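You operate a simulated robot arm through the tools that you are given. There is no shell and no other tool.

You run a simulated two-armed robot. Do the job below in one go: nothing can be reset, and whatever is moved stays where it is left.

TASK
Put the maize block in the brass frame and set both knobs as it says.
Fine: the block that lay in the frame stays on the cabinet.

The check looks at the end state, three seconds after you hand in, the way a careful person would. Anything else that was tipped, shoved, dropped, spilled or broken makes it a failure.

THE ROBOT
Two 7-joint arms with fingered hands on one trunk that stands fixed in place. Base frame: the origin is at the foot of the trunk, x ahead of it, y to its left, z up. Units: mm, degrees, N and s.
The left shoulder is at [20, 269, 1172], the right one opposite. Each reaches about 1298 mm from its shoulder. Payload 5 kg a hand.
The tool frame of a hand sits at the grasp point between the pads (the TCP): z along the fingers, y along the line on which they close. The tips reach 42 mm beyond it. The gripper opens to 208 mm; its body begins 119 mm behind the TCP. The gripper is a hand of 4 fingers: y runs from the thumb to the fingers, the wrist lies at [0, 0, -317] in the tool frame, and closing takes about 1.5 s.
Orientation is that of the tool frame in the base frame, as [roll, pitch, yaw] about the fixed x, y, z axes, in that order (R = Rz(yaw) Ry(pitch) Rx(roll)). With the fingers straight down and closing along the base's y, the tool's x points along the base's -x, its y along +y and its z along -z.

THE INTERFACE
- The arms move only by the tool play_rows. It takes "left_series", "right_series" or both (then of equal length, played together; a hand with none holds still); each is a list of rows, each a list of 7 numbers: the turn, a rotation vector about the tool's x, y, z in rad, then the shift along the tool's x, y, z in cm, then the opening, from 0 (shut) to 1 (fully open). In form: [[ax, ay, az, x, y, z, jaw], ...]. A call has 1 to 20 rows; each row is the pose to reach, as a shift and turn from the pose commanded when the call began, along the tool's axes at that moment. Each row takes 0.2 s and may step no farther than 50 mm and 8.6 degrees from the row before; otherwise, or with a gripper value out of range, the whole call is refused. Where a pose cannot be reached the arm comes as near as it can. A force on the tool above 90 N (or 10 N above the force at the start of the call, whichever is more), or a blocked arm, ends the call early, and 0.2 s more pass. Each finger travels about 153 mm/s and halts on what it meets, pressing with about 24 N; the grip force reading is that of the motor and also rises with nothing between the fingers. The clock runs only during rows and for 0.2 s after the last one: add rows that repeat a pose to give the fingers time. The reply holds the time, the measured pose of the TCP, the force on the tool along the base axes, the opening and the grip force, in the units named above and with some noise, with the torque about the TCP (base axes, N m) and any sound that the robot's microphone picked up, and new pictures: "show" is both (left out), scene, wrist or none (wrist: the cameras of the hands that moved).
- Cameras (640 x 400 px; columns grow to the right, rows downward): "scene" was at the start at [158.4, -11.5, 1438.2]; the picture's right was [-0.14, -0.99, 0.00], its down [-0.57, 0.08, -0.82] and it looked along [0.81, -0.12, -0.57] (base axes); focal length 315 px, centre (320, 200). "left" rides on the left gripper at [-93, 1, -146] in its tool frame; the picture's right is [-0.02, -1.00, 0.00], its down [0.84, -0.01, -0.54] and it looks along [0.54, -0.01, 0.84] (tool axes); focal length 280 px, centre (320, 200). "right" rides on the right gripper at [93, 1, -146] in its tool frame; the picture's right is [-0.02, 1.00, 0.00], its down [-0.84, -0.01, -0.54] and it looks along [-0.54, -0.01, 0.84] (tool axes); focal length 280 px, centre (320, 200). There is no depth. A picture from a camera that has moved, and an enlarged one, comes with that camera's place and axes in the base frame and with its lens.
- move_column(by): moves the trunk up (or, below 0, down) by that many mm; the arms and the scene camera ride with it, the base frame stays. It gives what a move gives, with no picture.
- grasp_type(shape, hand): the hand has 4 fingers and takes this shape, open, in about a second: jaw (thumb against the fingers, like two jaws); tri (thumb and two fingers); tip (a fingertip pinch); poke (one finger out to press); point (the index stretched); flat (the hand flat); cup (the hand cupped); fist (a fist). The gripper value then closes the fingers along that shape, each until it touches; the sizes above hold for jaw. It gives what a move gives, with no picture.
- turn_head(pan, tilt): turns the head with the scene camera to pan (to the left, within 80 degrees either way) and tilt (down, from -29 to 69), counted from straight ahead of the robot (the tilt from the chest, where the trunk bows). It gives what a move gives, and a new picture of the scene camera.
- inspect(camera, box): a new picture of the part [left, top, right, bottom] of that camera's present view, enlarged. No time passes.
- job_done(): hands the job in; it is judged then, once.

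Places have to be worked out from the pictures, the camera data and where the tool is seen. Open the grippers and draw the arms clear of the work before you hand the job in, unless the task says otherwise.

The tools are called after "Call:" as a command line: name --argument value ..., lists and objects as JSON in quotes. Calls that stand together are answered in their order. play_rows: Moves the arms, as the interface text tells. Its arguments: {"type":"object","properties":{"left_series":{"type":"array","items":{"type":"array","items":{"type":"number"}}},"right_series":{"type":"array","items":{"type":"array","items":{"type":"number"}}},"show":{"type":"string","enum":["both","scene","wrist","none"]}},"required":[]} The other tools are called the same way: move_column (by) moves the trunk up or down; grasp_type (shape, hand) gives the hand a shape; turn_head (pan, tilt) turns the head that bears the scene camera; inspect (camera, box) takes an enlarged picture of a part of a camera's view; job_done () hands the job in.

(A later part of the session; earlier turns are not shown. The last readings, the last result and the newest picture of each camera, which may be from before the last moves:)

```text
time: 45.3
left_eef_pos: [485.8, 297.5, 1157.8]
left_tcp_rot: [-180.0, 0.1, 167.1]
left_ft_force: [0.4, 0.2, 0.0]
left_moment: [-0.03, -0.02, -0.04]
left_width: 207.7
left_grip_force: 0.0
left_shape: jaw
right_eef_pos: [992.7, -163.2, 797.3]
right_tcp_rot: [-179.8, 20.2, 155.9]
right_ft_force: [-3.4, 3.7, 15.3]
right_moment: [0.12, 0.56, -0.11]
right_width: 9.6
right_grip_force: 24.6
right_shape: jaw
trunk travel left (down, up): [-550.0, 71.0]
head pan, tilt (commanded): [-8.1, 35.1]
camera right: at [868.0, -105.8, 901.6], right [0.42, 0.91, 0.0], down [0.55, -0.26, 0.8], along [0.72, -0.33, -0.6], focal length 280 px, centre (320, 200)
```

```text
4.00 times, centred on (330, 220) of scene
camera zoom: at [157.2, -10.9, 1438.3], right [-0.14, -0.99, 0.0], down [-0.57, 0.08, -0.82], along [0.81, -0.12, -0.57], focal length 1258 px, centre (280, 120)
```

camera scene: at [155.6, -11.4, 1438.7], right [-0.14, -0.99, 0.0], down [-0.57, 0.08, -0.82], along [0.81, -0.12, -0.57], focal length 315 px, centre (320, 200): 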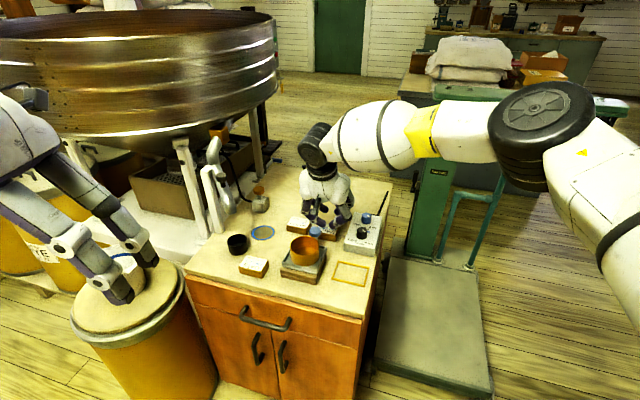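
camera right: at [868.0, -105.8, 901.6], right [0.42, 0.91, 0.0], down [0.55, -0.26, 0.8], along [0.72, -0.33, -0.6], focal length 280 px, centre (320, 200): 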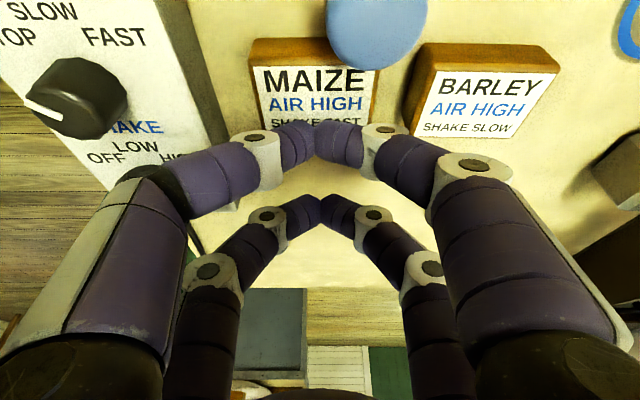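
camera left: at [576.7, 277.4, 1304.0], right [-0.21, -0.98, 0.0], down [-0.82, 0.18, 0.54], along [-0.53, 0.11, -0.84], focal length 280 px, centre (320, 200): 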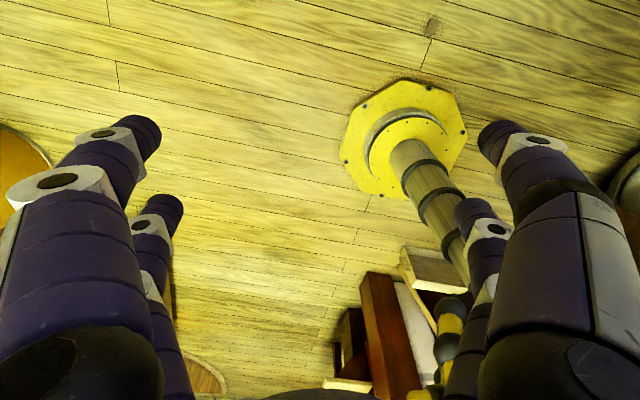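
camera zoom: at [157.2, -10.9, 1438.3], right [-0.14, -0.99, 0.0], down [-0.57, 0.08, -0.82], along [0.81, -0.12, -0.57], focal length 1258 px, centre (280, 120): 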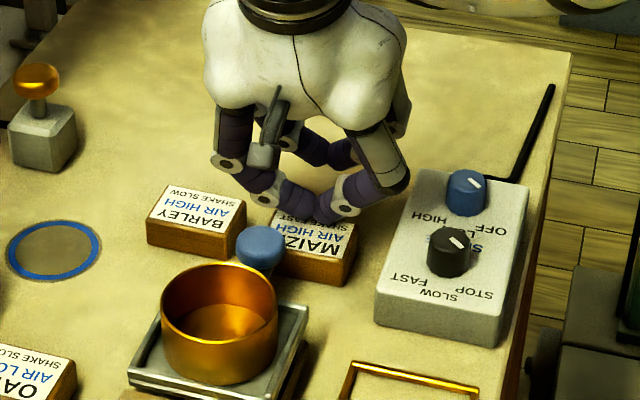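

The block didn't move: the fingertips just slid over its top, so friction dragging won't work. I'll lift clear, square the hand up, and check whether the "point" shape gives a single extended finger that could push the block from its near face.

Call:
play_rows --right_series '[[0, 0, 0, -0.5, 0, -1.3, 0.1], [0, 0.05, 0, -1.7, 0, -4.5, 0.16], [0, 0.1, 0, -2.8, 0, -7.5, 0.16], [0, 0.15, 0, -3.5, 0, -9.5, 0.16], [0, 0.2, 0, -4.2, 0, -11.5, 0.16], [0, 0.25, 0, -4.2, 0, -11.5, 0.16], [0, 0.3, 0, -4.2, 0, -11.5, 0.16], [0, 0.352, 0, -4.2, 0, -11.5, 0.16], [0, 0.352, 0, -4.2, 0, -11.5, 0.16]]' --show "none"

Call:
grasp_type --shape "point" --hand "right"

Call:
play_rows --right_series '[[0, 0, 0, 0, 0, 0, 0], [0, 0, 0, 0, 0, 0, 0], [0, 0, 0, 0, 0, 0, 0], [0, 0, 0, 0, 0, 0, 0], [0, 0, 0, 0, 0, 0, 0]]' --show "both"

Call:
inspect --camera "scene" --box '[240, 80, 420, 280]'

```text
time: 47.3
left_eef_pos: [486.8, 298.4, 1157.9]
left_tcp_rot: [-180.0, 0.0, 167.2]
left_ft_force: [-0.1, 0.8, 0.3]
left_moment: [-0.04, 0.0, -0.01]
left_width: 208.1
left_grip_force: 0.1
left_shape: jaw
right_eef_pos: [980.4, -165.0, 921.0]
right_tcp_rot: [-179.8, 0.1, 155.7]
right_ft_force: [-0.3, 0.2, 0.1]
right_moment: [-0.08, 0.02, 0.0]
right_width: 33.4
right_grip_force: 0.1
right_shape: jaw
right hand out of reach, approached as far as the arm can: row 8, 9
trunk travel left (down, up): [-550.0, 71.0]
head pan, tilt (commanded): [-8.1, 35.1]
```

```text
time: 48.2
left_eef_pos: [486.5, 296.9, 1156.7]
left_tcp_rot: [-180.0, 0.0, 167.0]
left_ft_force: [-0.4, 1.1, -0.3]
left_moment: [0.0, -0.02, 0.01]
left_width: 207.8
left_grip_force: 0.1
left_shape: jaw
right_eef_pos: [981.8, -167.1, 919.9]
right_tcp_rot: [-179.9, 0.1, 155.7]
right_ft_force: [-0.4, -0.1, -0.5]
right_moment: [0.1, -0.02, -0.02]
right_width: 0.1
right_grip_force: 0.0
right_shape: point
trunk travel left (down, up): [-550.0, 71.0]
head pan, tilt (commanded): [-8.1, 35.1]
```

```text
time: 49.4
left_eef_pos: [487.8, 295.8, 1156.8]
left_tcp_rot: [180.0, -0.1, 167.1]
left_ft_force: [1.1, -1.0, -0.8]
left_moment: [-0.04, 0.02, 0.0]
left_width: 207.8
left_grip_force: 0.0
left_shape: jaw
right_eef_pos: [982.0, -167.0, 920.0]
right_tcp_rot: [-179.8, 0.0, 155.8]
right_ft_force: [0.3, -1.0, -0.1]
right_moment: [0.1, -0.04, -0.02]
right_width: 0.0
right_grip_force: 0.1
right_shape: point
trunk travel left (down, up): [-550.0, 71.0]
head pan, tilt (commanded): [-8.1, 35.1]
camera scene: at [158.4, -11.4, 1438.2], right [-0.14, -0.99, 0.0], down [-0.57, 0.08, -0.82], along [0.81, -0.12, -0.57], focal length 315 px, centre (320, 200)
camera right: at [898.8, -126.6, 1064.9], right [0.42, 0.91, 0.0], down [0.76, -0.35, 0.54], along [0.49, -0.23, -0.84], focal length 280 px, centre (320, 200)
```

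scene: 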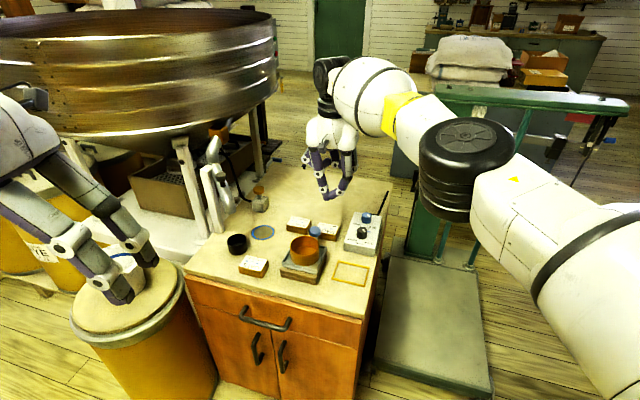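
right: 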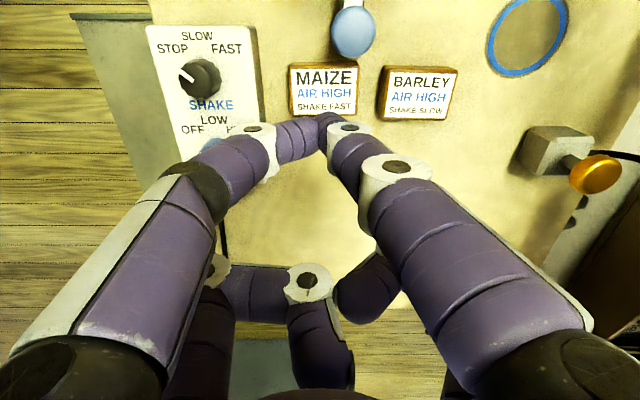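

```text
2.00 times, centred on (330, 180) of scene
camera zoom: at [158.4, -11.4, 1438.2], right [-0.14, -0.99, 0.0], down [-0.57, 0.08, -0.82], along [0.81, -0.12, -0.57], focal length 629 px, centre (300, 240)
```

zoom: 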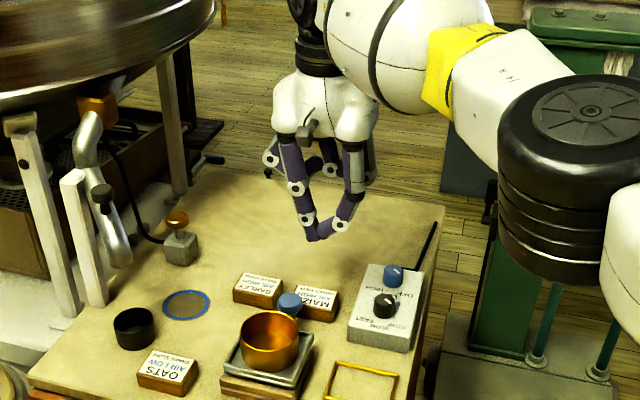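

"point" folds the rear pair out of the way and leaves just the front pair extended, which is a real two-finger pincher. I'll move back from the reach limit and see how it opens.

Call:
play_rows --right_series '[[0, 0, 0, 1.5, 0, 0, 0.3], [0, 0, 0, 3.0, 0, 0, 0.5], [0, 0, 0, 4.5, 0, 0, 0.5], [0, 0, 0, 6.0, 0, 0, 0.5], [0, 0, 0, 6.0, 0, 0, 0.5], [0, 0, 0, 6.0, 0, 0, 0.5]]' --show "both"

Call:
inspect --camera "scene" --box '[240, 80, 420, 280]'

```text
time: 50.8
left_eef_pos: [486.7, 296.3, 1157.9]
left_tcp_rot: [-180.0, 0.0, 167.0]
left_ft_force: [0.3, -0.2, -0.1]
left_moment: [0.0, 0.0, -0.02]
left_width: 207.9
left_grip_force: 0.0
left_shape: jaw
right_eef_pos: [925.9, -142.1, 922.0]
right_tcp_rot: [-179.9, 0.1, 156.0]
right_ft_force: [-0.3, 0.1, -0.4]
right_moment: [0.07, -0.05, -0.04]
right_width: 0.2
right_grip_force: 0.0
right_shape: point
trunk travel left (down, up): [-550.0, 71.0]
head pan, tilt (commanded): [-8.1, 35.1]
camera scene: at [158.3, -11.4, 1438.2], right [-0.14, -0.99, 0.0], down [-0.57, 0.08, -0.82], along [0.81, -0.12, -0.57], focal length 315 px, centre (320, 200)
camera right: at [843.1, -102.1, 1065.6], right [0.42, 0.91, 0.0], down [0.76, -0.35, 0.54], along [0.49, -0.23, -0.84], focal length 280 px, centre (320, 200)
```

scene: 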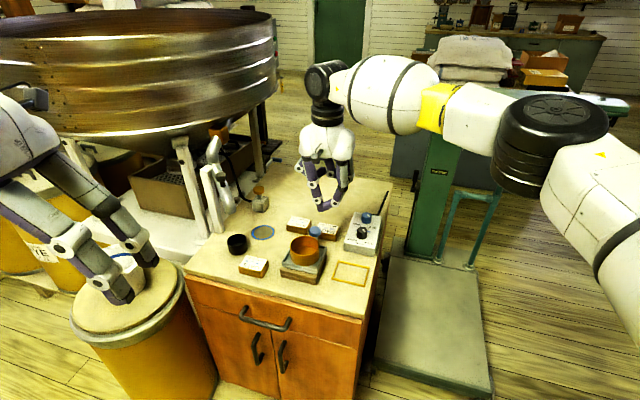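
right: 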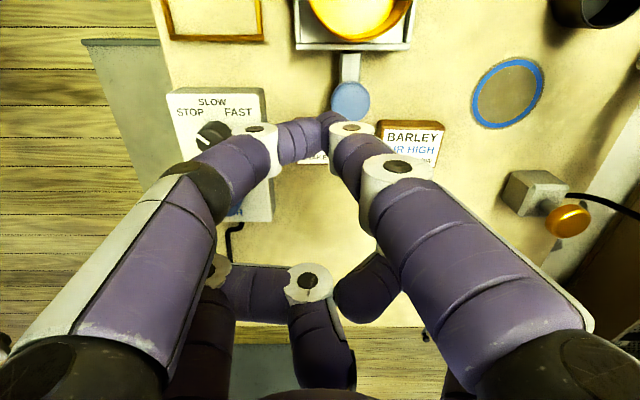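

```text
2.00 times, centred on (330, 180) of scene
camera zoom: at [158.3, -11.4, 1438.2], right [-0.14, -0.99, 0.0], down [-0.57, 0.08, -0.82], along [0.81, -0.12, -0.57], focal length 629 px, centre (300, 240)
```

zoom: 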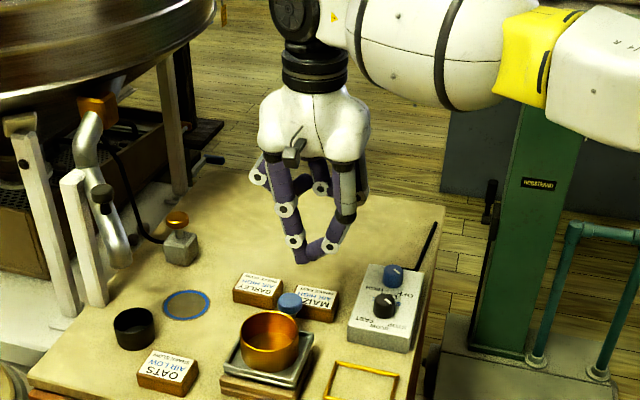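

In "point" the index reaches well beyond the other fingers: its tip is about 57 mm past the TCP and the thumb sits higher. I can push the maize block back from its near face to the left of the lever knob. First I'll retract to a comfortable spot and turn to yaw ≈ -115 so the index leans away from the lever.

Call:
play_rows --right_series '[[0, 0, 0, 2.2, -1.2, -1.2, 0], [0, 0, 0, 4.5, -2.3, -2.3, 0], [0, 0, 0, 6.7, -3.5, -3.5, 0], [0, 0, 0, 8.9, -4.7, -4.6, 0], [0, 0, 0, 11.2, -5.85, -5.8, 0], [0, 0, -0.14, 11.2, -5.85, -5.8, 0], [0, 0, -0.28, 11.2, -5.85, -5.8, 0], [0, 0, -0.42, 11.2, -5.85, -5.8, 0], [0, 0, -0.56, 11.2, -5.85, -5.8, 0], [0, 0, -0.7, 11.2, -5.85, -5.8, 0], [0, 0, -0.84, 11.2, -5.85, -5.8, 0], [0, 0, -0.98, 11.2, -5.85, -5.8, 0], [0, 0, -1.12, 11.2, -5.85, -5.8, 0], [0, 0, -1.26, 11.2, -5.85, -5.8, 0], [0, 0, -1.4, 11.2, -5.85, -5.8, 0], [0, 0, -1.54, 11.2, -5.85, -5.8, 0], [0, 0, -1.564, 11.2, -5.85, -5.8, 0], [0, 0, -1.564, 11.2, -5.85, -5.8, 0]]' --show "both"

```text
time: 54.6
left_eef_pos: [487.1, 296.6, 1157.6]
left_tcp_rot: [-180.0, 0.0, 167.0]
left_ft_force: [-0.2, 1.1, 0.7]
left_moment: [-0.01, -0.02, 0.01]
left_width: 208.1
left_grip_force: 0.0
left_shape: jaw
right_eef_pos: [799.6, -148.5, 978.9]
right_tcp_rot: [-179.9, -0.3, -114.6]
right_ft_force: [0.1, -0.5, 0.2]
right_moment: [0.11, 0.08, -0.01]
right_width: 0.0
right_grip_force: 0.1
right_shape: point
trunk travel left (down, up): [-550.0, 71.0]
head pan, tilt (commanded): [-8.1, 35.1]
camera scene: at [158.3, -11.5, 1438.2], right [-0.14, -0.99, 0.0], down [-0.57, 0.08, -0.82], along [0.81, -0.12, -0.57], focal length 315 px, centre (320, 200)
camera right: at [762.3, -233.2, 1123.4], right [-0.9, 0.43, 0.0], down [0.36, 0.76, 0.54], along [0.23, 0.48, -0.84], focal length 280 px, centre (320, 200)
```

scene: 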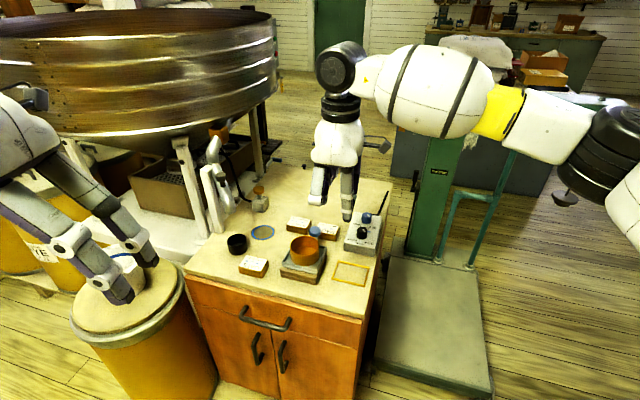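
right: 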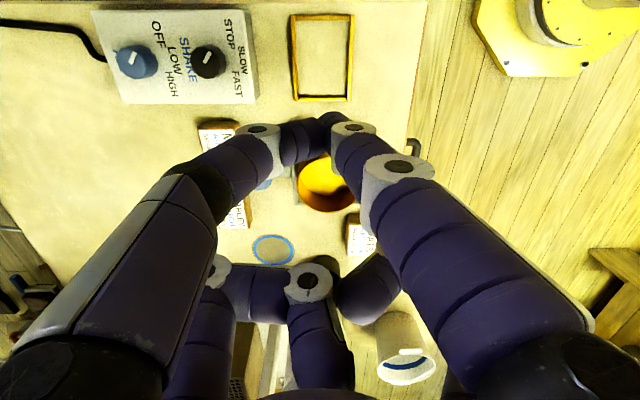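

Good. Now I'll move over the start point, with the index about 16 mm in front of the block's near face, left of the lever knob and tilted 8°. I'll stay high to check alignment.

Call:
play_rows --right_series '[[0.03, 0, 0, -1.7, -1.9, 1.0, 0], [0.06, 0, 0, -3.4, -3.8, 2.5, 0], [0.09, 0, 0, -5.1, -5.7, 4.5, 0], [0.12, 0, 0, -6.8, -7.6, 7.0, 0], [0.14, 0, 0, -8.48, -9.56, 9.9, 0], [0.14, 0, 0, -8.48, -9.56, 9.9, 0]]' --show "both"

Call:
inspect --camera "right" --box '[180, 30, 440, 230]'

Call:
inspect --camera "scene" --box '[270, 150, 390, 270]'

```text
time: 56.0
left_eef_pos: [486.2, 296.0, 1158.4]
left_tcp_rot: [-180.0, 0.0, 167.0]
left_ft_force: [-0.2, -0.1, -0.3]
left_moment: [0.01, -0.06, 0.0]
left_width: 207.9
left_grip_force: 0.0
left_shape: jaw
right_eef_pos: [923.4, -111.1, 880.2]
right_tcp_rot: [-171.9, -0.1, -114.7]
right_ft_force: [0.1, 0.4, 0.2]
right_moment: [0.05, 0.07, -0.04]
right_width: 0.0
right_grip_force: 0.2
right_shape: point
trunk travel left (down, up): [-550.0, 71.0]
head pan, tilt (commanded): [-8.1, 35.1]
camera scene: at [158.0, -11.7, 1438.4], right [-0.14, -0.99, 0.0], down [-0.57, 0.08, -0.82], along [0.81, -0.12, -0.57], focal length 315 px, centre (320, 200)
camera right: at [866.1, -187.8, 1023.1], right [-0.89, 0.43, -0.14], down [0.29, 0.79, 0.53], along [0.34, 0.43, -0.83], focal length 280 px, centre (320, 200)
```

scene: 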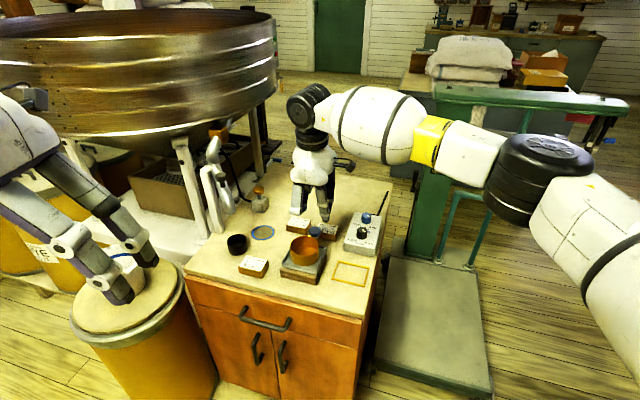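
right: 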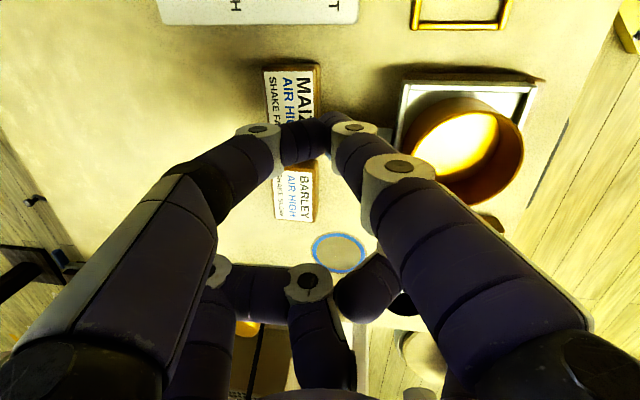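

```text
2.00 times, centred on (310, 130) of right
camera zoom: at [866.1, -187.8, 1023.1], right [-0.89, 0.43, -0.14], down [0.29, 0.79, 0.53], along [0.34, 0.43, -0.83], focal length 561 px, centre (340, 340)
```

zoom: 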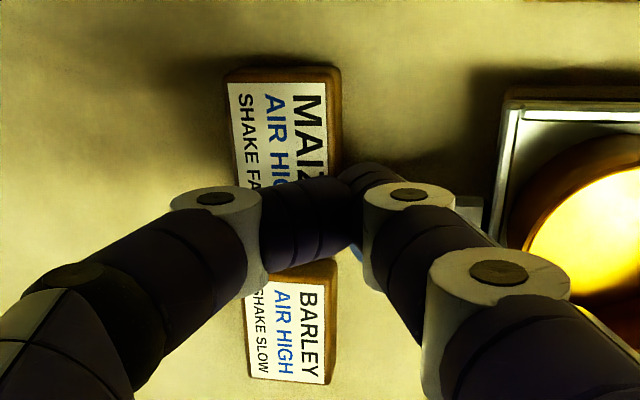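

```text
3.33 times, centred on (330, 210) of scene
camera zoom: at [158.0, -11.7, 1438.4], right [-0.14, -0.99, 0.0], down [-0.57, 0.08, -0.82], along [0.81, -0.12, -0.57], focal length 1049 px, centre (287, 167)
```

zoom: 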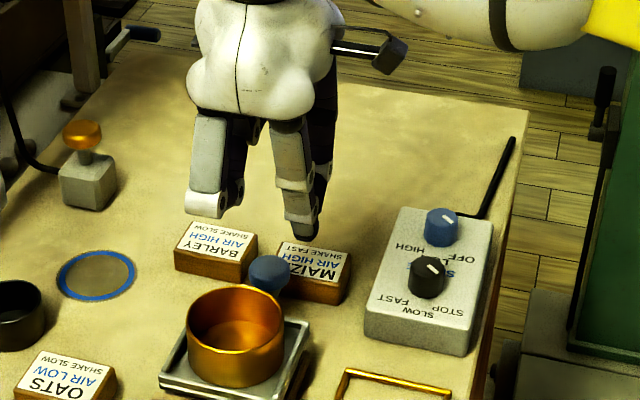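

The folded rear finger would foul the brass bowl in this orientation, so pushing like this is unsafe. A yaw of about 105° keeps the folded fingers clear and leans the index away from the lever. I'll retreat, untilt, and turn back the other way.

Call:
play_rows --right_series '[[-0.03, 0, 0, 1.5, 1.8, -3.0, 0], [-0.06, 0, 0, 3.5, 4.0, -5.5, 0], [-0.09, 0, 0, 5.5, 6.5, -8.0, 0], [-0.12, 0, 0, 7.5, 8.5, -10.0, 0], [-0.14, 0, 0, 8.5, 9.5, -11.0, 0], [-0.14, 0, 0, 8.5, 9.5, -11.0, 0]]' --show "none"

Call:
play_rows --right_series '[[0, 0, 0.14, 0, 0, 0, 0], [0, 0, 0.28, 0, 0, 0, 0], [0, 0, 0.42, 0, 0, 0, 0], [0, 0, 0.56, 0, 0, 0, 0], [0, 0, 0.7, 0, 0, 0, 0], [0, 0, 0.84, 0, 0, 0, 0], [0, 0, 0.98, 0, 0, 0, 0], [0, 0, 1.12, 0, 0, 0, 0], [0, 0, 1.26, 0, 0, 0, 0], [0, 0, 1.4, 0, 0, 0, 0], [0, 0, 1.54, 0, 0, 0, 0], [0, 0, 1.68, 0, 0, 0, 0], [0, 0, 1.82, 0, 0, 0, 0], [0, 0, 1.96, 0, 0, 0, 0], [0, 0, 2.1, 0, 0, 0, 0], [0, 0, 2.24, 0, 0, 0, 0], [0, 0, 2.36, 0, 0, 0, 0], [0, 0, 2.445, 0, 0, 0, 0], [0, 0, 2.445, 0, 0, 0, 0]]' --show "both"

```text
time: 57.4
left_eef_pos: [486.1, 296.6, 1158.2]
left_tcp_rot: [180.0, 0.0, 167.1]
left_ft_force: [0.1, 1.2, 0.0]
left_moment: [0.02, 0.03, 0.01]
left_width: 208.0
left_grip_force: 0.1
left_shape: jaw
right_eef_pos: [787.6, -142.6, 974.6]
right_tcp_rot: [-180.0, -0.2, -114.6]
right_ft_force: [0.5, 0.2, -0.5]
right_moment: [0.06, 0.07, 0.0]
right_width: 0.0
right_grip_force: 0.1
right_shape: point
trunk travel left (down, up): [-550.0, 71.0]
head pan, tilt (commanded): [-8.1, 35.1]
```

```text
time: 61.4
left_eef_pos: [488.1, 299.8, 1154.6]
left_tcp_rot: [-179.8, -0.1, 167.2]
left_ft_force: [1.1, 1.1, -1.9]
left_moment: [-0.25, 0.13, 0.01]
left_width: 207.9
left_grip_force: 0.2
left_shape: jaw
right_eef_pos: [947.9, -165.3, 971.8]
right_tcp_rot: [-178.4, -1.3, 113.6]
right_ft_force: [0.6, 3.3, -1.2]
right_moment: [-0.38, -0.03, -0.01]
right_width: 0.0
right_grip_force: 0.0
right_shape: point
right hand out of reach, approached as far as the arm can: row 12, 13, 14, 15, 16, 17, 18, 19
trunk travel left (down, up): [-550.0, 71.0]
head pan, tilt (commanded): [-8.1, 35.1]
camera scene: at [159.7, -8.6, 1437.6], right [-0.14, -0.99, 0.0], down [-0.57, 0.08, -0.82], along [0.81, -0.12, -0.58], focal length 315 px, centre (320, 200)
camera right: at [917.9, -80.5, 1118.6], right [0.92, 0.39, -0.03], down [0.34, -0.78, 0.52], along [0.18, -0.49, -0.85], focal length 280 px, centre (320, 200)
```

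scene: 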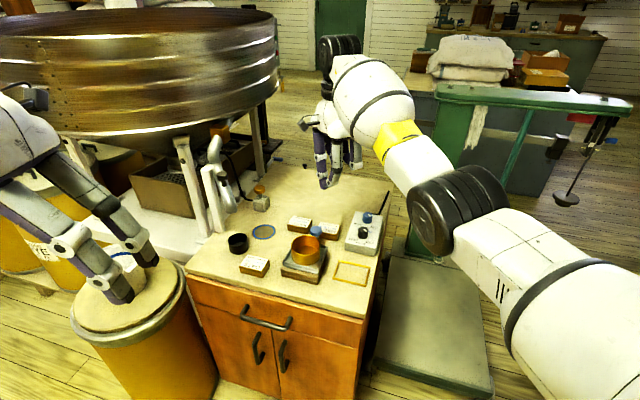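
right: 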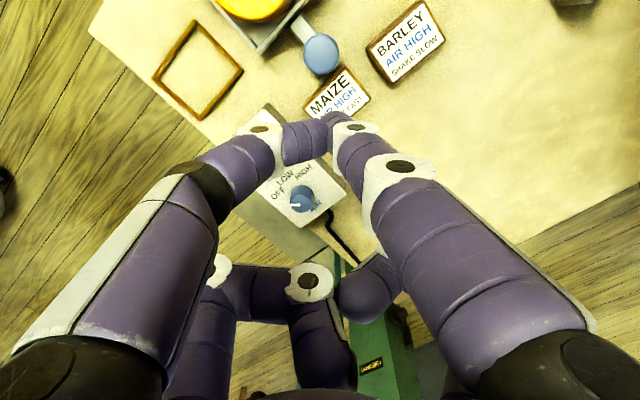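

The arm ran into its wrist limit part-way and drifted outward, still high and clear of everything. I'll hold to see what the settled pose is before the next move.

Call:
play_rows --right_series '[[0, 0, 0, 0, 0, 0, 0], [0, 0, 0, 0, 0, 0, 0], [0, 0, 0, 0, 0, 0, 0]]' --show "scene"

```text
time: 62.2
left_eef_pos: [486.1, 296.4, 1157.4]
left_tcp_rot: [180.0, -0.1, 166.9]
left_ft_force: [-0.2, 0.1, -0.3]
left_moment: [0.0, 0.03, 0.03]
left_width: 208.1
left_grip_force: 0.1
left_shape: jaw
right_eef_pos: [946.2, -170.4, 973.4]
right_tcp_rot: [-178.6, -1.4, 113.5]
right_ft_force: [-0.3, 1.3, -0.7]
right_moment: [0.03, -0.1, 0.02]
right_width: 0.0
right_grip_force: 0.0
right_shape: point
trunk travel left (down, up): [-550.0, 71.0]
head pan, tilt (commanded): [-8.1, 35.1]
camera scene: at [158.5, -11.2, 1438.0], right [-0.14, -0.99, 0.0], down [-0.57, 0.08, -0.82], along [0.81, -0.12, -0.58], focal length 315 px, centre (320, 200)
```

scene: 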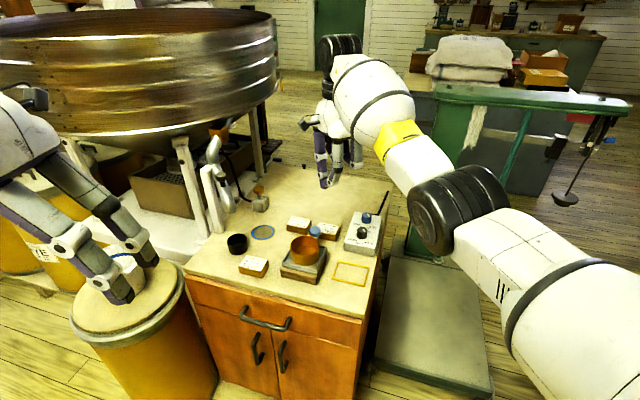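

It settled at (946,-170,973), yaw 113.5, and that's now the commanded pose. The start point is close by, so I'll go there with small steps: yaw ≈105, a slight forward tilt, down to z≈880.

Call:
play_rows --right_series '[[-0.01, -0.01, 0.03, 0.1, -0.75, 1.5, 0], [-0.02, -0.02, 0.06, 0.2, -1.5, 3.2, 0], [-0.03, -0.03, 0.09, 0.3, -2.2, 5.0, 0], [-0.04, -0.042, 0.12, 0.4, -3.0, 7.2, 0], [-0.047, -0.052, 0.141, 0.48, -3.6, 9.3, 0], [-0.047, -0.052, 0.141, 0.48, -3.6, 9.3, 0]]' --show "both"

Call:
inspect --camera "scene" --box '[270, 150, 400, 270]'

```text
time: 63.6
left_eef_pos: [487.5, 296.5, 1155.9]
left_tcp_rot: [-180.0, 0.0, 167.1]
left_ft_force: [1.9, 0.2, 0.4]
left_moment: [0.16, 0.15, -0.05]
left_width: 207.9
left_grip_force: 0.0
left_shape: jaw
right_eef_pos: [944.7, -233.5, 891.9]
right_tcp_rot: [180.0, -0.6, 111.4]
right_ft_force: [0.5, -0.2, 0.7]
right_moment: [0.17, 0.02, -0.03]
right_width: 0.0
right_grip_force: 0.0
right_shape: point
right hand out of reach, approached as far as the arm can: row 1, 2, 3, 4, 5, 6
trunk travel left (down, up): [-550.0, 71.0]
head pan, tilt (commanded): [-8.1, 35.1]
camera scene: at [159.6, -12.6, 1437.9], right [-0.14, -0.99, 0.0], down [-0.57, 0.08, -0.82], along [0.81, -0.12, -0.58], focal length 315 px, centre (320, 200)
camera right: at [913.7, -147.4, 1036.8], right [0.94, 0.35, 0.0], down [0.3, -0.79, 0.53], along [0.19, -0.5, -0.85], focal length 280 px, centre (320, 200)
```

scene: 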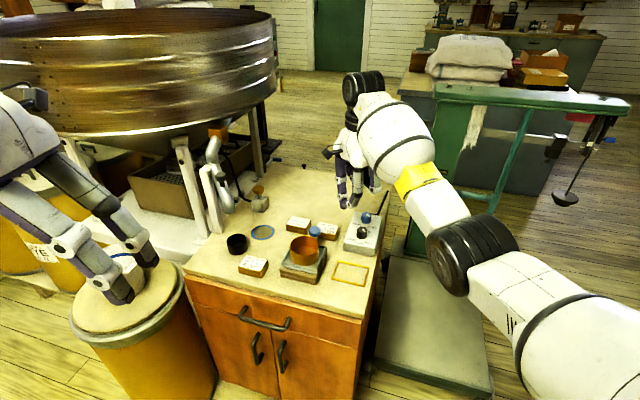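
right: 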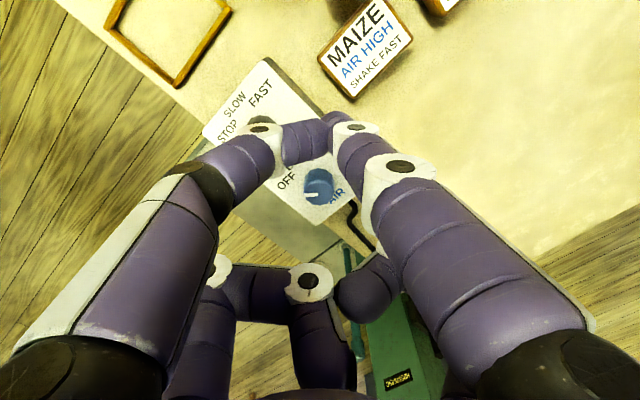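

```text
3.33 times, centred on (335, 210) of scene
camera zoom: at [159.6, -12.6, 1437.9], right [-0.14, -0.99, 0.0], down [-0.57, 0.08, -0.82], along [0.81, -0.12, -0.58], focal length 1049 px, centre (270, 167)
```

zoom: 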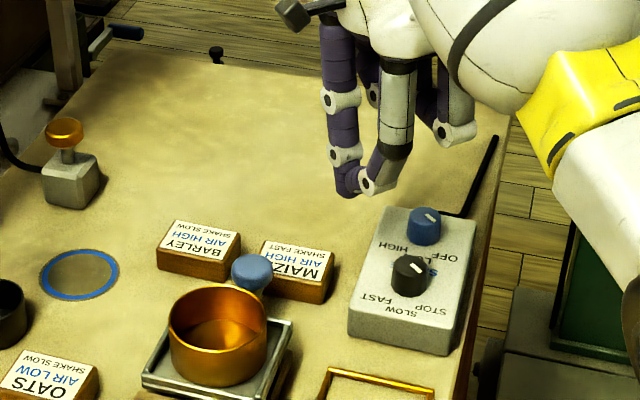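

This yaw lies beyond the wrist's range here: every row was clipped and the hand slid sideways, still ~40 mm above the knobs. I'll raise and bring it back to the natural yaw (~165°). From there I'll use the fully open jaw, pushing with only its near-left finger, which leans away from the lever.

Call:
play_rows --right_series '[[0, 0, -0.06, 0.5, -0.3, -2.0, 0], [0, 0, -0.15, 2.0, -1.0, -4.0, 0], [0, 0, -0.27, 3.6, -1.8, -6.0, 0], [0, 0, -0.39, 5.2, -2.6, -8.0, 0], [0, 0, -0.51, 6.8, -3.4, -8.8, 0], [0, 0, -0.63, 8.4, -4.3, -8.8, 0], [0, 0, -0.75, 9.8, -5.1, -8.8, 0], [0, 0, -0.87, 11.2, -5.8, -8.8, 0], [0, 0, -0.945, 11.2, -5.8, -8.8, 0], [0, 0, -0.945, 11.2, -5.8, -8.8, 0]]' --show "scene"

```text
time: 65.8
left_eef_pos: [487.1, 297.7, 1157.3]
left_tcp_rot: [180.0, 0.0, 166.9]
left_ft_force: [0.8, 0.0, 0.4]
left_moment: [-0.02, -0.02, -0.01]
left_width: 208.1
left_grip_force: 0.1
left_shape: jaw
right_eef_pos: [849.4, -150.9, 979.1]
right_tcp_rot: [179.5, -0.2, 165.7]
right_ft_force: [-0.3, 0.1, -0.1]
right_moment: [0.09, -0.02, 0.01]
right_width: 0.1
right_grip_force: 0.0
right_shape: point
right hand out of reach, approached as far as the arm can: row 1, 2
trunk travel left (down, up): [-550.0, 71.0]
head pan, tilt (commanded): [-8.1, 35.1]
camera scene: at [158.3, -11.3, 1438.2], right [-0.14, -0.99, 0.0], down [-0.57, 0.08, -0.82], along [0.81, -0.12, -0.57], focal length 315 px, centre (320, 200)
```

scene: 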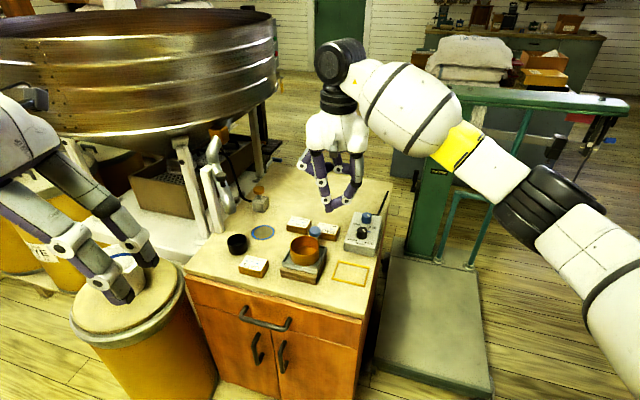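

Back in a good posture at yaw 165.7. Before choosing how to push, I'll look at the remaining hand shapes in free air, since one may give a slimmer tool.

Call:
grasp_type --shape "poke" --hand "right"

Call:
inspect --camera "right" --box '[0, 0, 640, 400]'

Call:
inspect --camera "scene" --box '[250, 60, 430, 260]'

Call:
grasp_type --shape "flat" --hand "right"

Call:
inspect --camera "right" --box '[0, 0, 640, 400]'

Call:
inspect --camera "scene" --box '[250, 60, 430, 260]'

Call:
grasp_type --shape "fist" --hand "right"

Call:
inspect --camera "right" --box '[0, 0, 640, 400]'

Call:
inspect --camera "scene" --box '[250, 60, 430, 260]'

```text
time: 66.7
left_eef_pos: [486.8, 297.1, 1156.6]
left_tcp_rot: [-180.0, 0.0, 167.1]
left_ft_force: [-0.3, 0.3, 0.0]
left_moment: [0.04, -0.02, -0.02]
left_width: 208.0
left_grip_force: 0.1
left_shape: jaw
right_eef_pos: [848.8, -152.9, 978.2]
right_tcp_rot: [179.5, -0.2, 165.6]
right_ft_force: [0.1, -0.4, -0.1]
right_moment: [0.02, 0.0, -0.02]
right_width: 0.0
right_grip_force: 0.1
right_shape: poke
trunk travel left (down, up): [-550.0, 71.0]
head pan, tilt (commanded): [-8.1, 35.1]
```

```text
1.00 times, centred on (320, 200) of right (not enlarged: the box is as wide or as high as the picture)
camera zoom: at [760.9, -128.6, 1123.6], right [0.26, 0.96, 0.01], down [0.81, -0.23, 0.54], along [0.52, -0.13, -0.84], focal length 280 px, centre (320, 200)
```

zoom: 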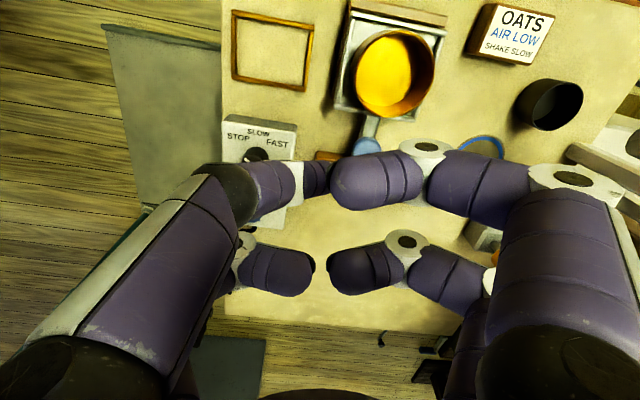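

```text
2.00 times, centred on (340, 160) of scene
camera zoom: at [158.3, -11.5, 1438.2], right [-0.14, -0.99, 0.0], down [-0.57, 0.08, -0.82], along [0.81, -0.12, -0.57], focal length 629 px, centre (280, 280)
```

zoom: 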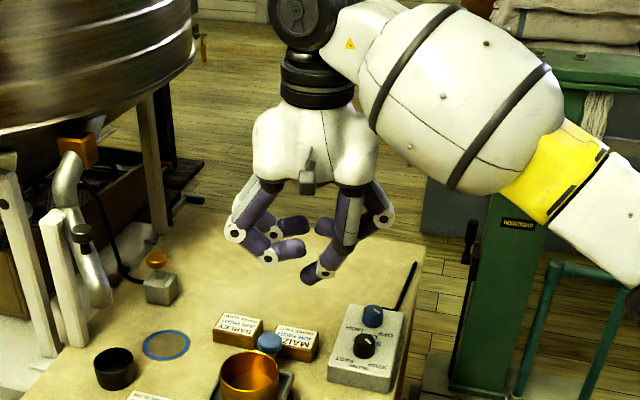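

```text
time: 67.6
left_eef_pos: [486.5, 297.4, 1158.0]
left_tcp_rot: [-180.0, 0.0, 166.9]
left_ft_force: [-0.4, 0.3, 0.1]
left_moment: [-0.04, -0.01, -0.01]
left_width: 207.5
left_grip_force: 0.1
left_shape: jaw
right_eef_pos: [849.1, -150.6, 979.3]
right_tcp_rot: [179.6, -0.2, 165.6]
right_ft_force: [0.0, -1.2, 1.0]
right_moment: [-0.01, -0.05, -0.02]
right_width: 0.2
right_grip_force: 0.1
right_shape: flat
trunk travel left (down, up): [-550.0, 71.0]
head pan, tilt (commanded): [-8.1, 35.1]
```

```text
1.00 times, centred on (320, 200) of right (not enlarged: the box is as wide or as high as the picture)
camera zoom: at [760.9, -128.6, 1123.6], right [0.26, 0.96, 0.01], down [0.81, -0.23, 0.54], along [0.52, -0.13, -0.84], focal length 280 px, centre (320, 200)
```

zoom: 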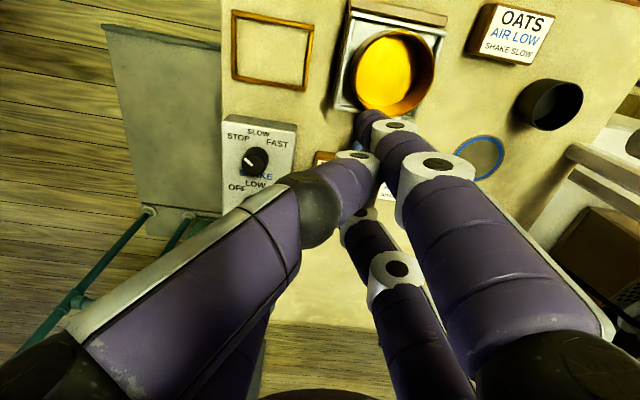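

```text
2.00 times, centred on (340, 160) of scene
camera zoom: at [158.3, -11.4, 1438.2], right [-0.14, -0.99, 0.0], down [-0.57, 0.08, -0.82], along [0.81, -0.12, -0.57], focal length 629 px, centre (280, 280)
```

zoom: 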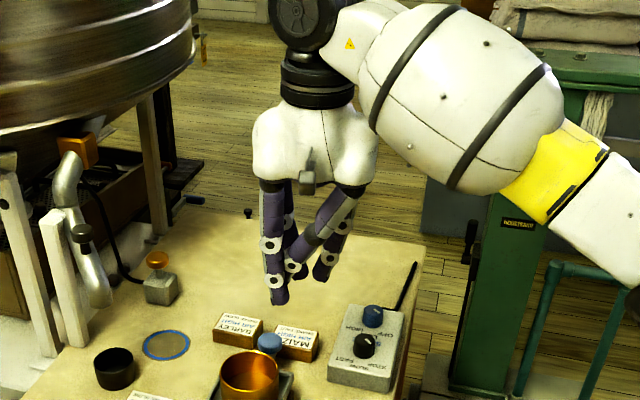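

```text
time: 68.5
left_eef_pos: [486.6, 297.2, 1157.0]
left_tcp_rot: [180.0, 0.1, 166.9]
left_ft_force: [0.2, 0.2, -0.3]
left_moment: [-0.04, 0.0, 0.0]
left_width: 207.7
left_grip_force: 0.0
left_shape: jaw
right_eef_pos: [847.9, -151.8, 979.1]
right_tcp_rot: [179.5, -0.3, 165.6]
right_ft_force: [0.6, 0.1, 0.2]
right_moment: [0.0, -0.03, 0.02]
right_width: 0.2
right_grip_force: 0.0
right_shape: fist
trunk travel left (down, up): [-550.0, 71.0]
head pan, tilt (commanded): [-8.1, 35.1]
```

```text
1.00 times, centred on (320, 200) of right (not enlarged: the box is as wide or as high as the picture)
camera zoom: at [760.9, -128.6, 1123.6], right [0.26, 0.96, 0.01], down [0.81, -0.23, 0.54], along [0.52, -0.13, -0.84], focal length 280 px, centre (320, 200)
```

zoom: 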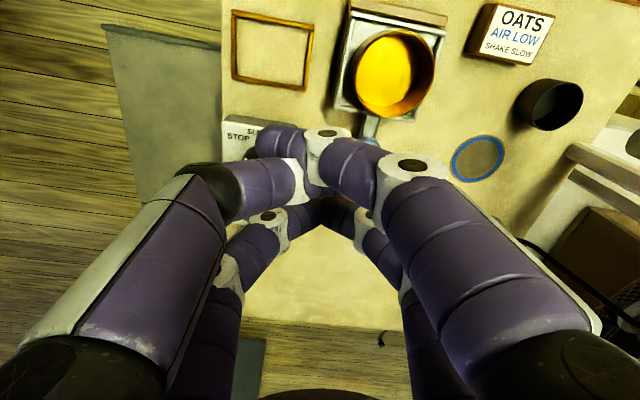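

```text
2.00 times, centred on (340, 160) of scene
camera zoom: at [158.3, -11.5, 1438.2], right [-0.14, -0.99, 0.0], down [-0.57, 0.08, -0.82], along [0.81, -0.12, -0.57], focal length 629 px, centre (280, 280)
```

zoom: 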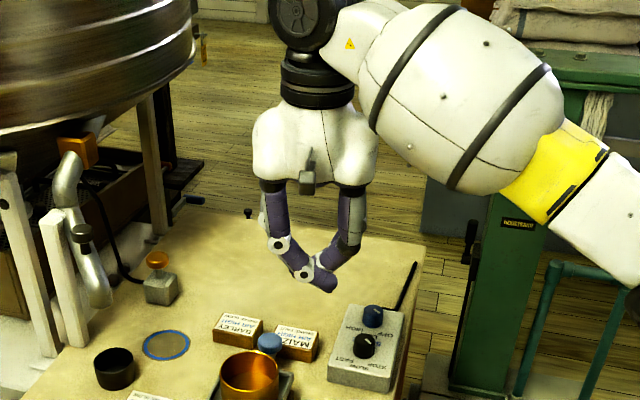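

The shapes give no slimmer tool, so I'll push with the near-left finger of the open jaw. It leans away from the lever, and a 25° forward tilt lifts the far fingers above the block. First: jaw shape, yaw to about 155, then the tilt up high.

Call:
grasp_type --shape "jaw" --hand "right"

Call:
play_rows --right_series '[[0, 0, 0.09, 0, 0, 0, 0.85], [0, 0, 0.178, 0, 0, 0, 0.85], [0, 0, 0.178, 0, 0, 0, 0.85], [0, 0, 0.178, 0, 0, 0, 0.85]]' --show "none"

Call:
play_rows --right_series '[[0, -0.08, 0, -1.0, 1.2, 0, 0.85], [0, -0.16, 0, -2.0, 2.4, 0, 0.85], [0, -0.24, 0, -3.0, 3.6, 0, 0.85], [0, -0.32, 0, -4.0, 4.8, 0, 0.85], [0, -0.4, 0, -4.0, 4.8, 0, 0.85], [0, -0.436, 0, -4.0, 4.8, 0, 0.85], [0, -0.436, 0, -4.0, 4.8, 0, 0.85]]' --show "both"

```text
time: 69.4
left_eef_pos: [487.0, 297.3, 1158.1]
left_tcp_rot: [180.0, 0.1, 166.9]
left_ft_force: [-0.1, -0.5, 0.2]
left_moment: [0.02, 0.01, -0.01]
left_width: 208.0
left_grip_force: 0.1
left_shape: jaw
right_eef_pos: [849.1, -152.8, 979.0]
right_tcp_rot: [179.5, -0.2, 165.6]
right_ft_force: [0.4, 0.5, 0.5]
right_moment: [0.0, 0.05, 0.0]
right_width: 208.1
right_grip_force: 0.1
right_shape: jaw
trunk travel left (down, up): [-550.0, 71.0]
head pan, tilt (commanded): [-8.1, 35.1]
```

```text
time: 70.4
left_eef_pos: [485.8, 297.3, 1157.6]
left_tcp_rot: [-180.0, 0.0, 167.1]
left_ft_force: [0.0, -0.1, 0.6]
left_moment: [-0.02, 0.05, 0.03]
left_width: 207.9
left_grip_force: 0.0
left_shape: jaw
right_eef_pos: [850.9, -151.3, 979.5]
right_tcp_rot: [179.6, -0.2, 155.4]
right_ft_force: [0.3, -0.2, 0.3]
right_moment: [0.01, 0.01, 0.01]
right_width: 177.1
right_grip_force: 0.0
right_shape: jaw
trunk travel left (down, up): [-550.0, 71.0]
head pan, tilt (commanded): [-8.1, 35.1]
```

```text
time: 72.0
left_eef_pos: [487.5, 296.7, 1157.6]
left_tcp_rot: [-179.9, 0.0, 166.9]
left_ft_force: [0.1, 0.3, -0.9]
left_moment: [0.02, 0.0, 0.0]
left_width: 207.9
left_grip_force: 0.0
left_shape: jaw
right_eef_pos: [906.6, -124.4, 980.0]
right_tcp_rot: [179.5, 24.8, 155.2]
right_ft_force: [-0.9, -0.2, -0.8]
right_moment: [0.02, -0.01, 0.01]
right_width: 177.0
right_grip_force: 0.1
right_shape: jaw
trunk travel left (down, up): [-550.0, 71.0]
head pan, tilt (commanded): [-8.1, 35.1]
camera scene: at [158.4, -11.4, 1438.2], right [-0.14, -0.99, 0.0], down [-0.57, 0.08, -0.82], along [0.81, -0.12, -0.57], focal length 315 px, centre (320, 200)
camera right: at [774.6, -63.2, 1071.6], right [0.43, 0.9, 0.01], down [0.48, -0.24, 0.84], along [0.76, -0.35, -0.54], focal length 280 px, centre (320, 200)
```

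scene: 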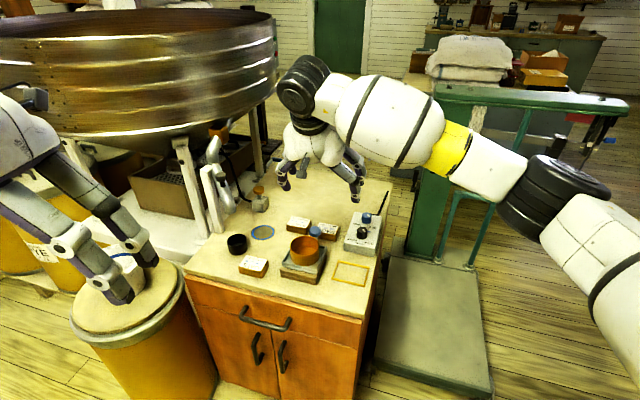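
right: 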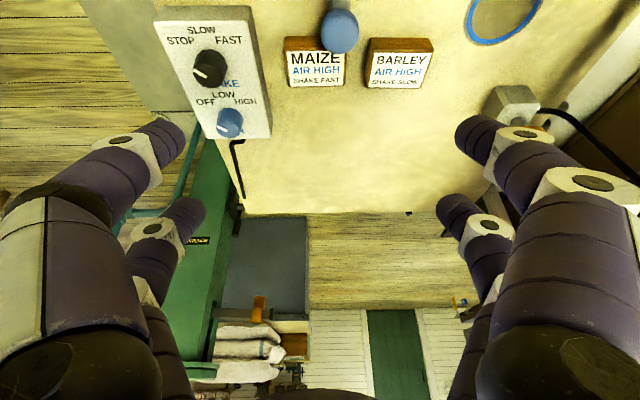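

That posture is reachable (tilt 24.8°, yaw 155). I'll shift right and forward so the near-left fingertip is above the gap in front of the maize block, staying above the lever's height.

Call:
play_rows --right_series '[[0, 0, 0, -0.6, 2.3, 0.3, 0.85], [0, 0, 0, -1.2, 4.6, 0.6, 0.85], [0, 0, 0, -1.8, 6.9, 0.8, 0.85], [0, 0, 0, -2.37, 9.14, 1.09, 0.85], [0, 0, 0, -1.1, 9.14, 3.8, 0.85], [0, 0, 0, 0.2, 9.14, 6.5, 0.85], [0, 0, 0, 1.4, 9.14, 9.2, 0.85], [0, 0, 0, 2.66, 9.14, 11.99, 0.85], [0, 0, 0, 2.66, 9.14, 11.99, 0.85]]' --show "both"

Call:
inspect --camera "scene" --box '[240, 150, 400, 280]'

Call:
inspect --camera "right" --box '[60, 0, 340, 200]'

```text
time: 74.0
left_eef_pos: [485.7, 296.5, 1156.7]
left_tcp_rot: [179.9, 0.0, 167.1]
left_ft_force: [0.0, 1.1, 0.0]
left_moment: [0.0, -0.02, 0.01]
left_width: 207.8
left_grip_force: 0.1
left_shape: jaw
right_eef_pos: [967.6, -52.0, 859.4]
right_tcp_rot: [179.4, 24.8, 155.2]
right_ft_force: [-0.4, 0.0, -0.1]
right_moment: [0.0, 0.0, -0.02]
right_width: 177.3
right_grip_force: 0.0
right_shape: jaw
trunk travel left (down, up): [-550.0, 71.0]
head pan, tilt (commanded): [-8.1, 35.1]
camera scene: at [158.2, -11.5, 1438.3], right [-0.14, -0.99, 0.0], down [-0.57, 0.08, -0.82], along [0.81, -0.12, -0.57], focal length 315 px, centre (320, 200)
camera right: at [836.8, 9.9, 951.8], right [0.43, 0.9, 0.01], down [0.48, -0.24, 0.84], along [0.76, -0.35, -0.54], focal length 280 px, centre (320, 200)
```

scene: 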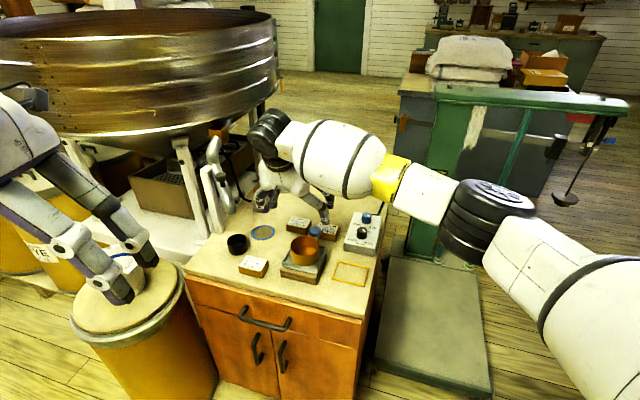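
right: 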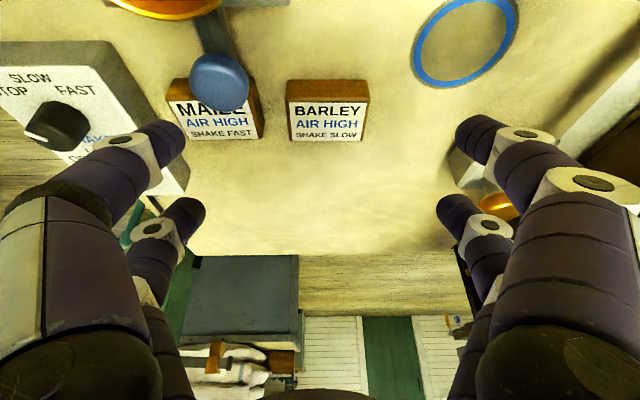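

```text
3.08 times, centred on (320, 215) of scene
camera zoom: at [158.2, -11.5, 1438.3], right [-0.14, -0.99, 0.0], down [-0.57, 0.08, -0.82], along [0.81, -0.12, -0.57], focal length 968 px, centre (320, 154)
```

zoom: 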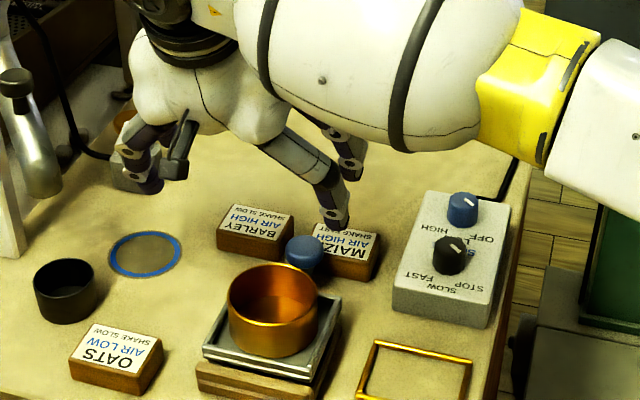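

```text
2.00 times, centred on (200, 100) of right
camera zoom: at [836.8, 9.9, 951.8], right [0.43, 0.9, 0.01], down [0.48, -0.24, 0.84], along [0.76, -0.35, -0.54], focal length 561 px, centre (560, 400)
```

zoom: 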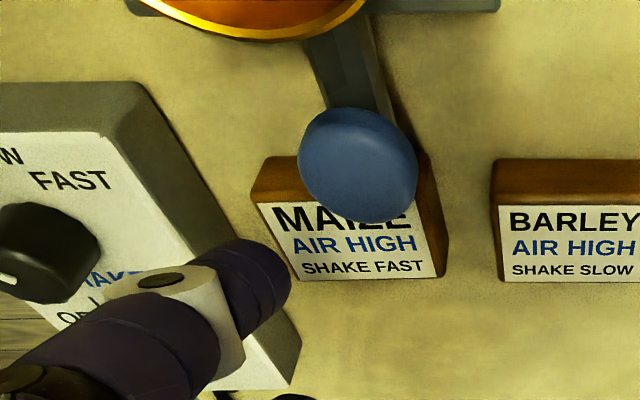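

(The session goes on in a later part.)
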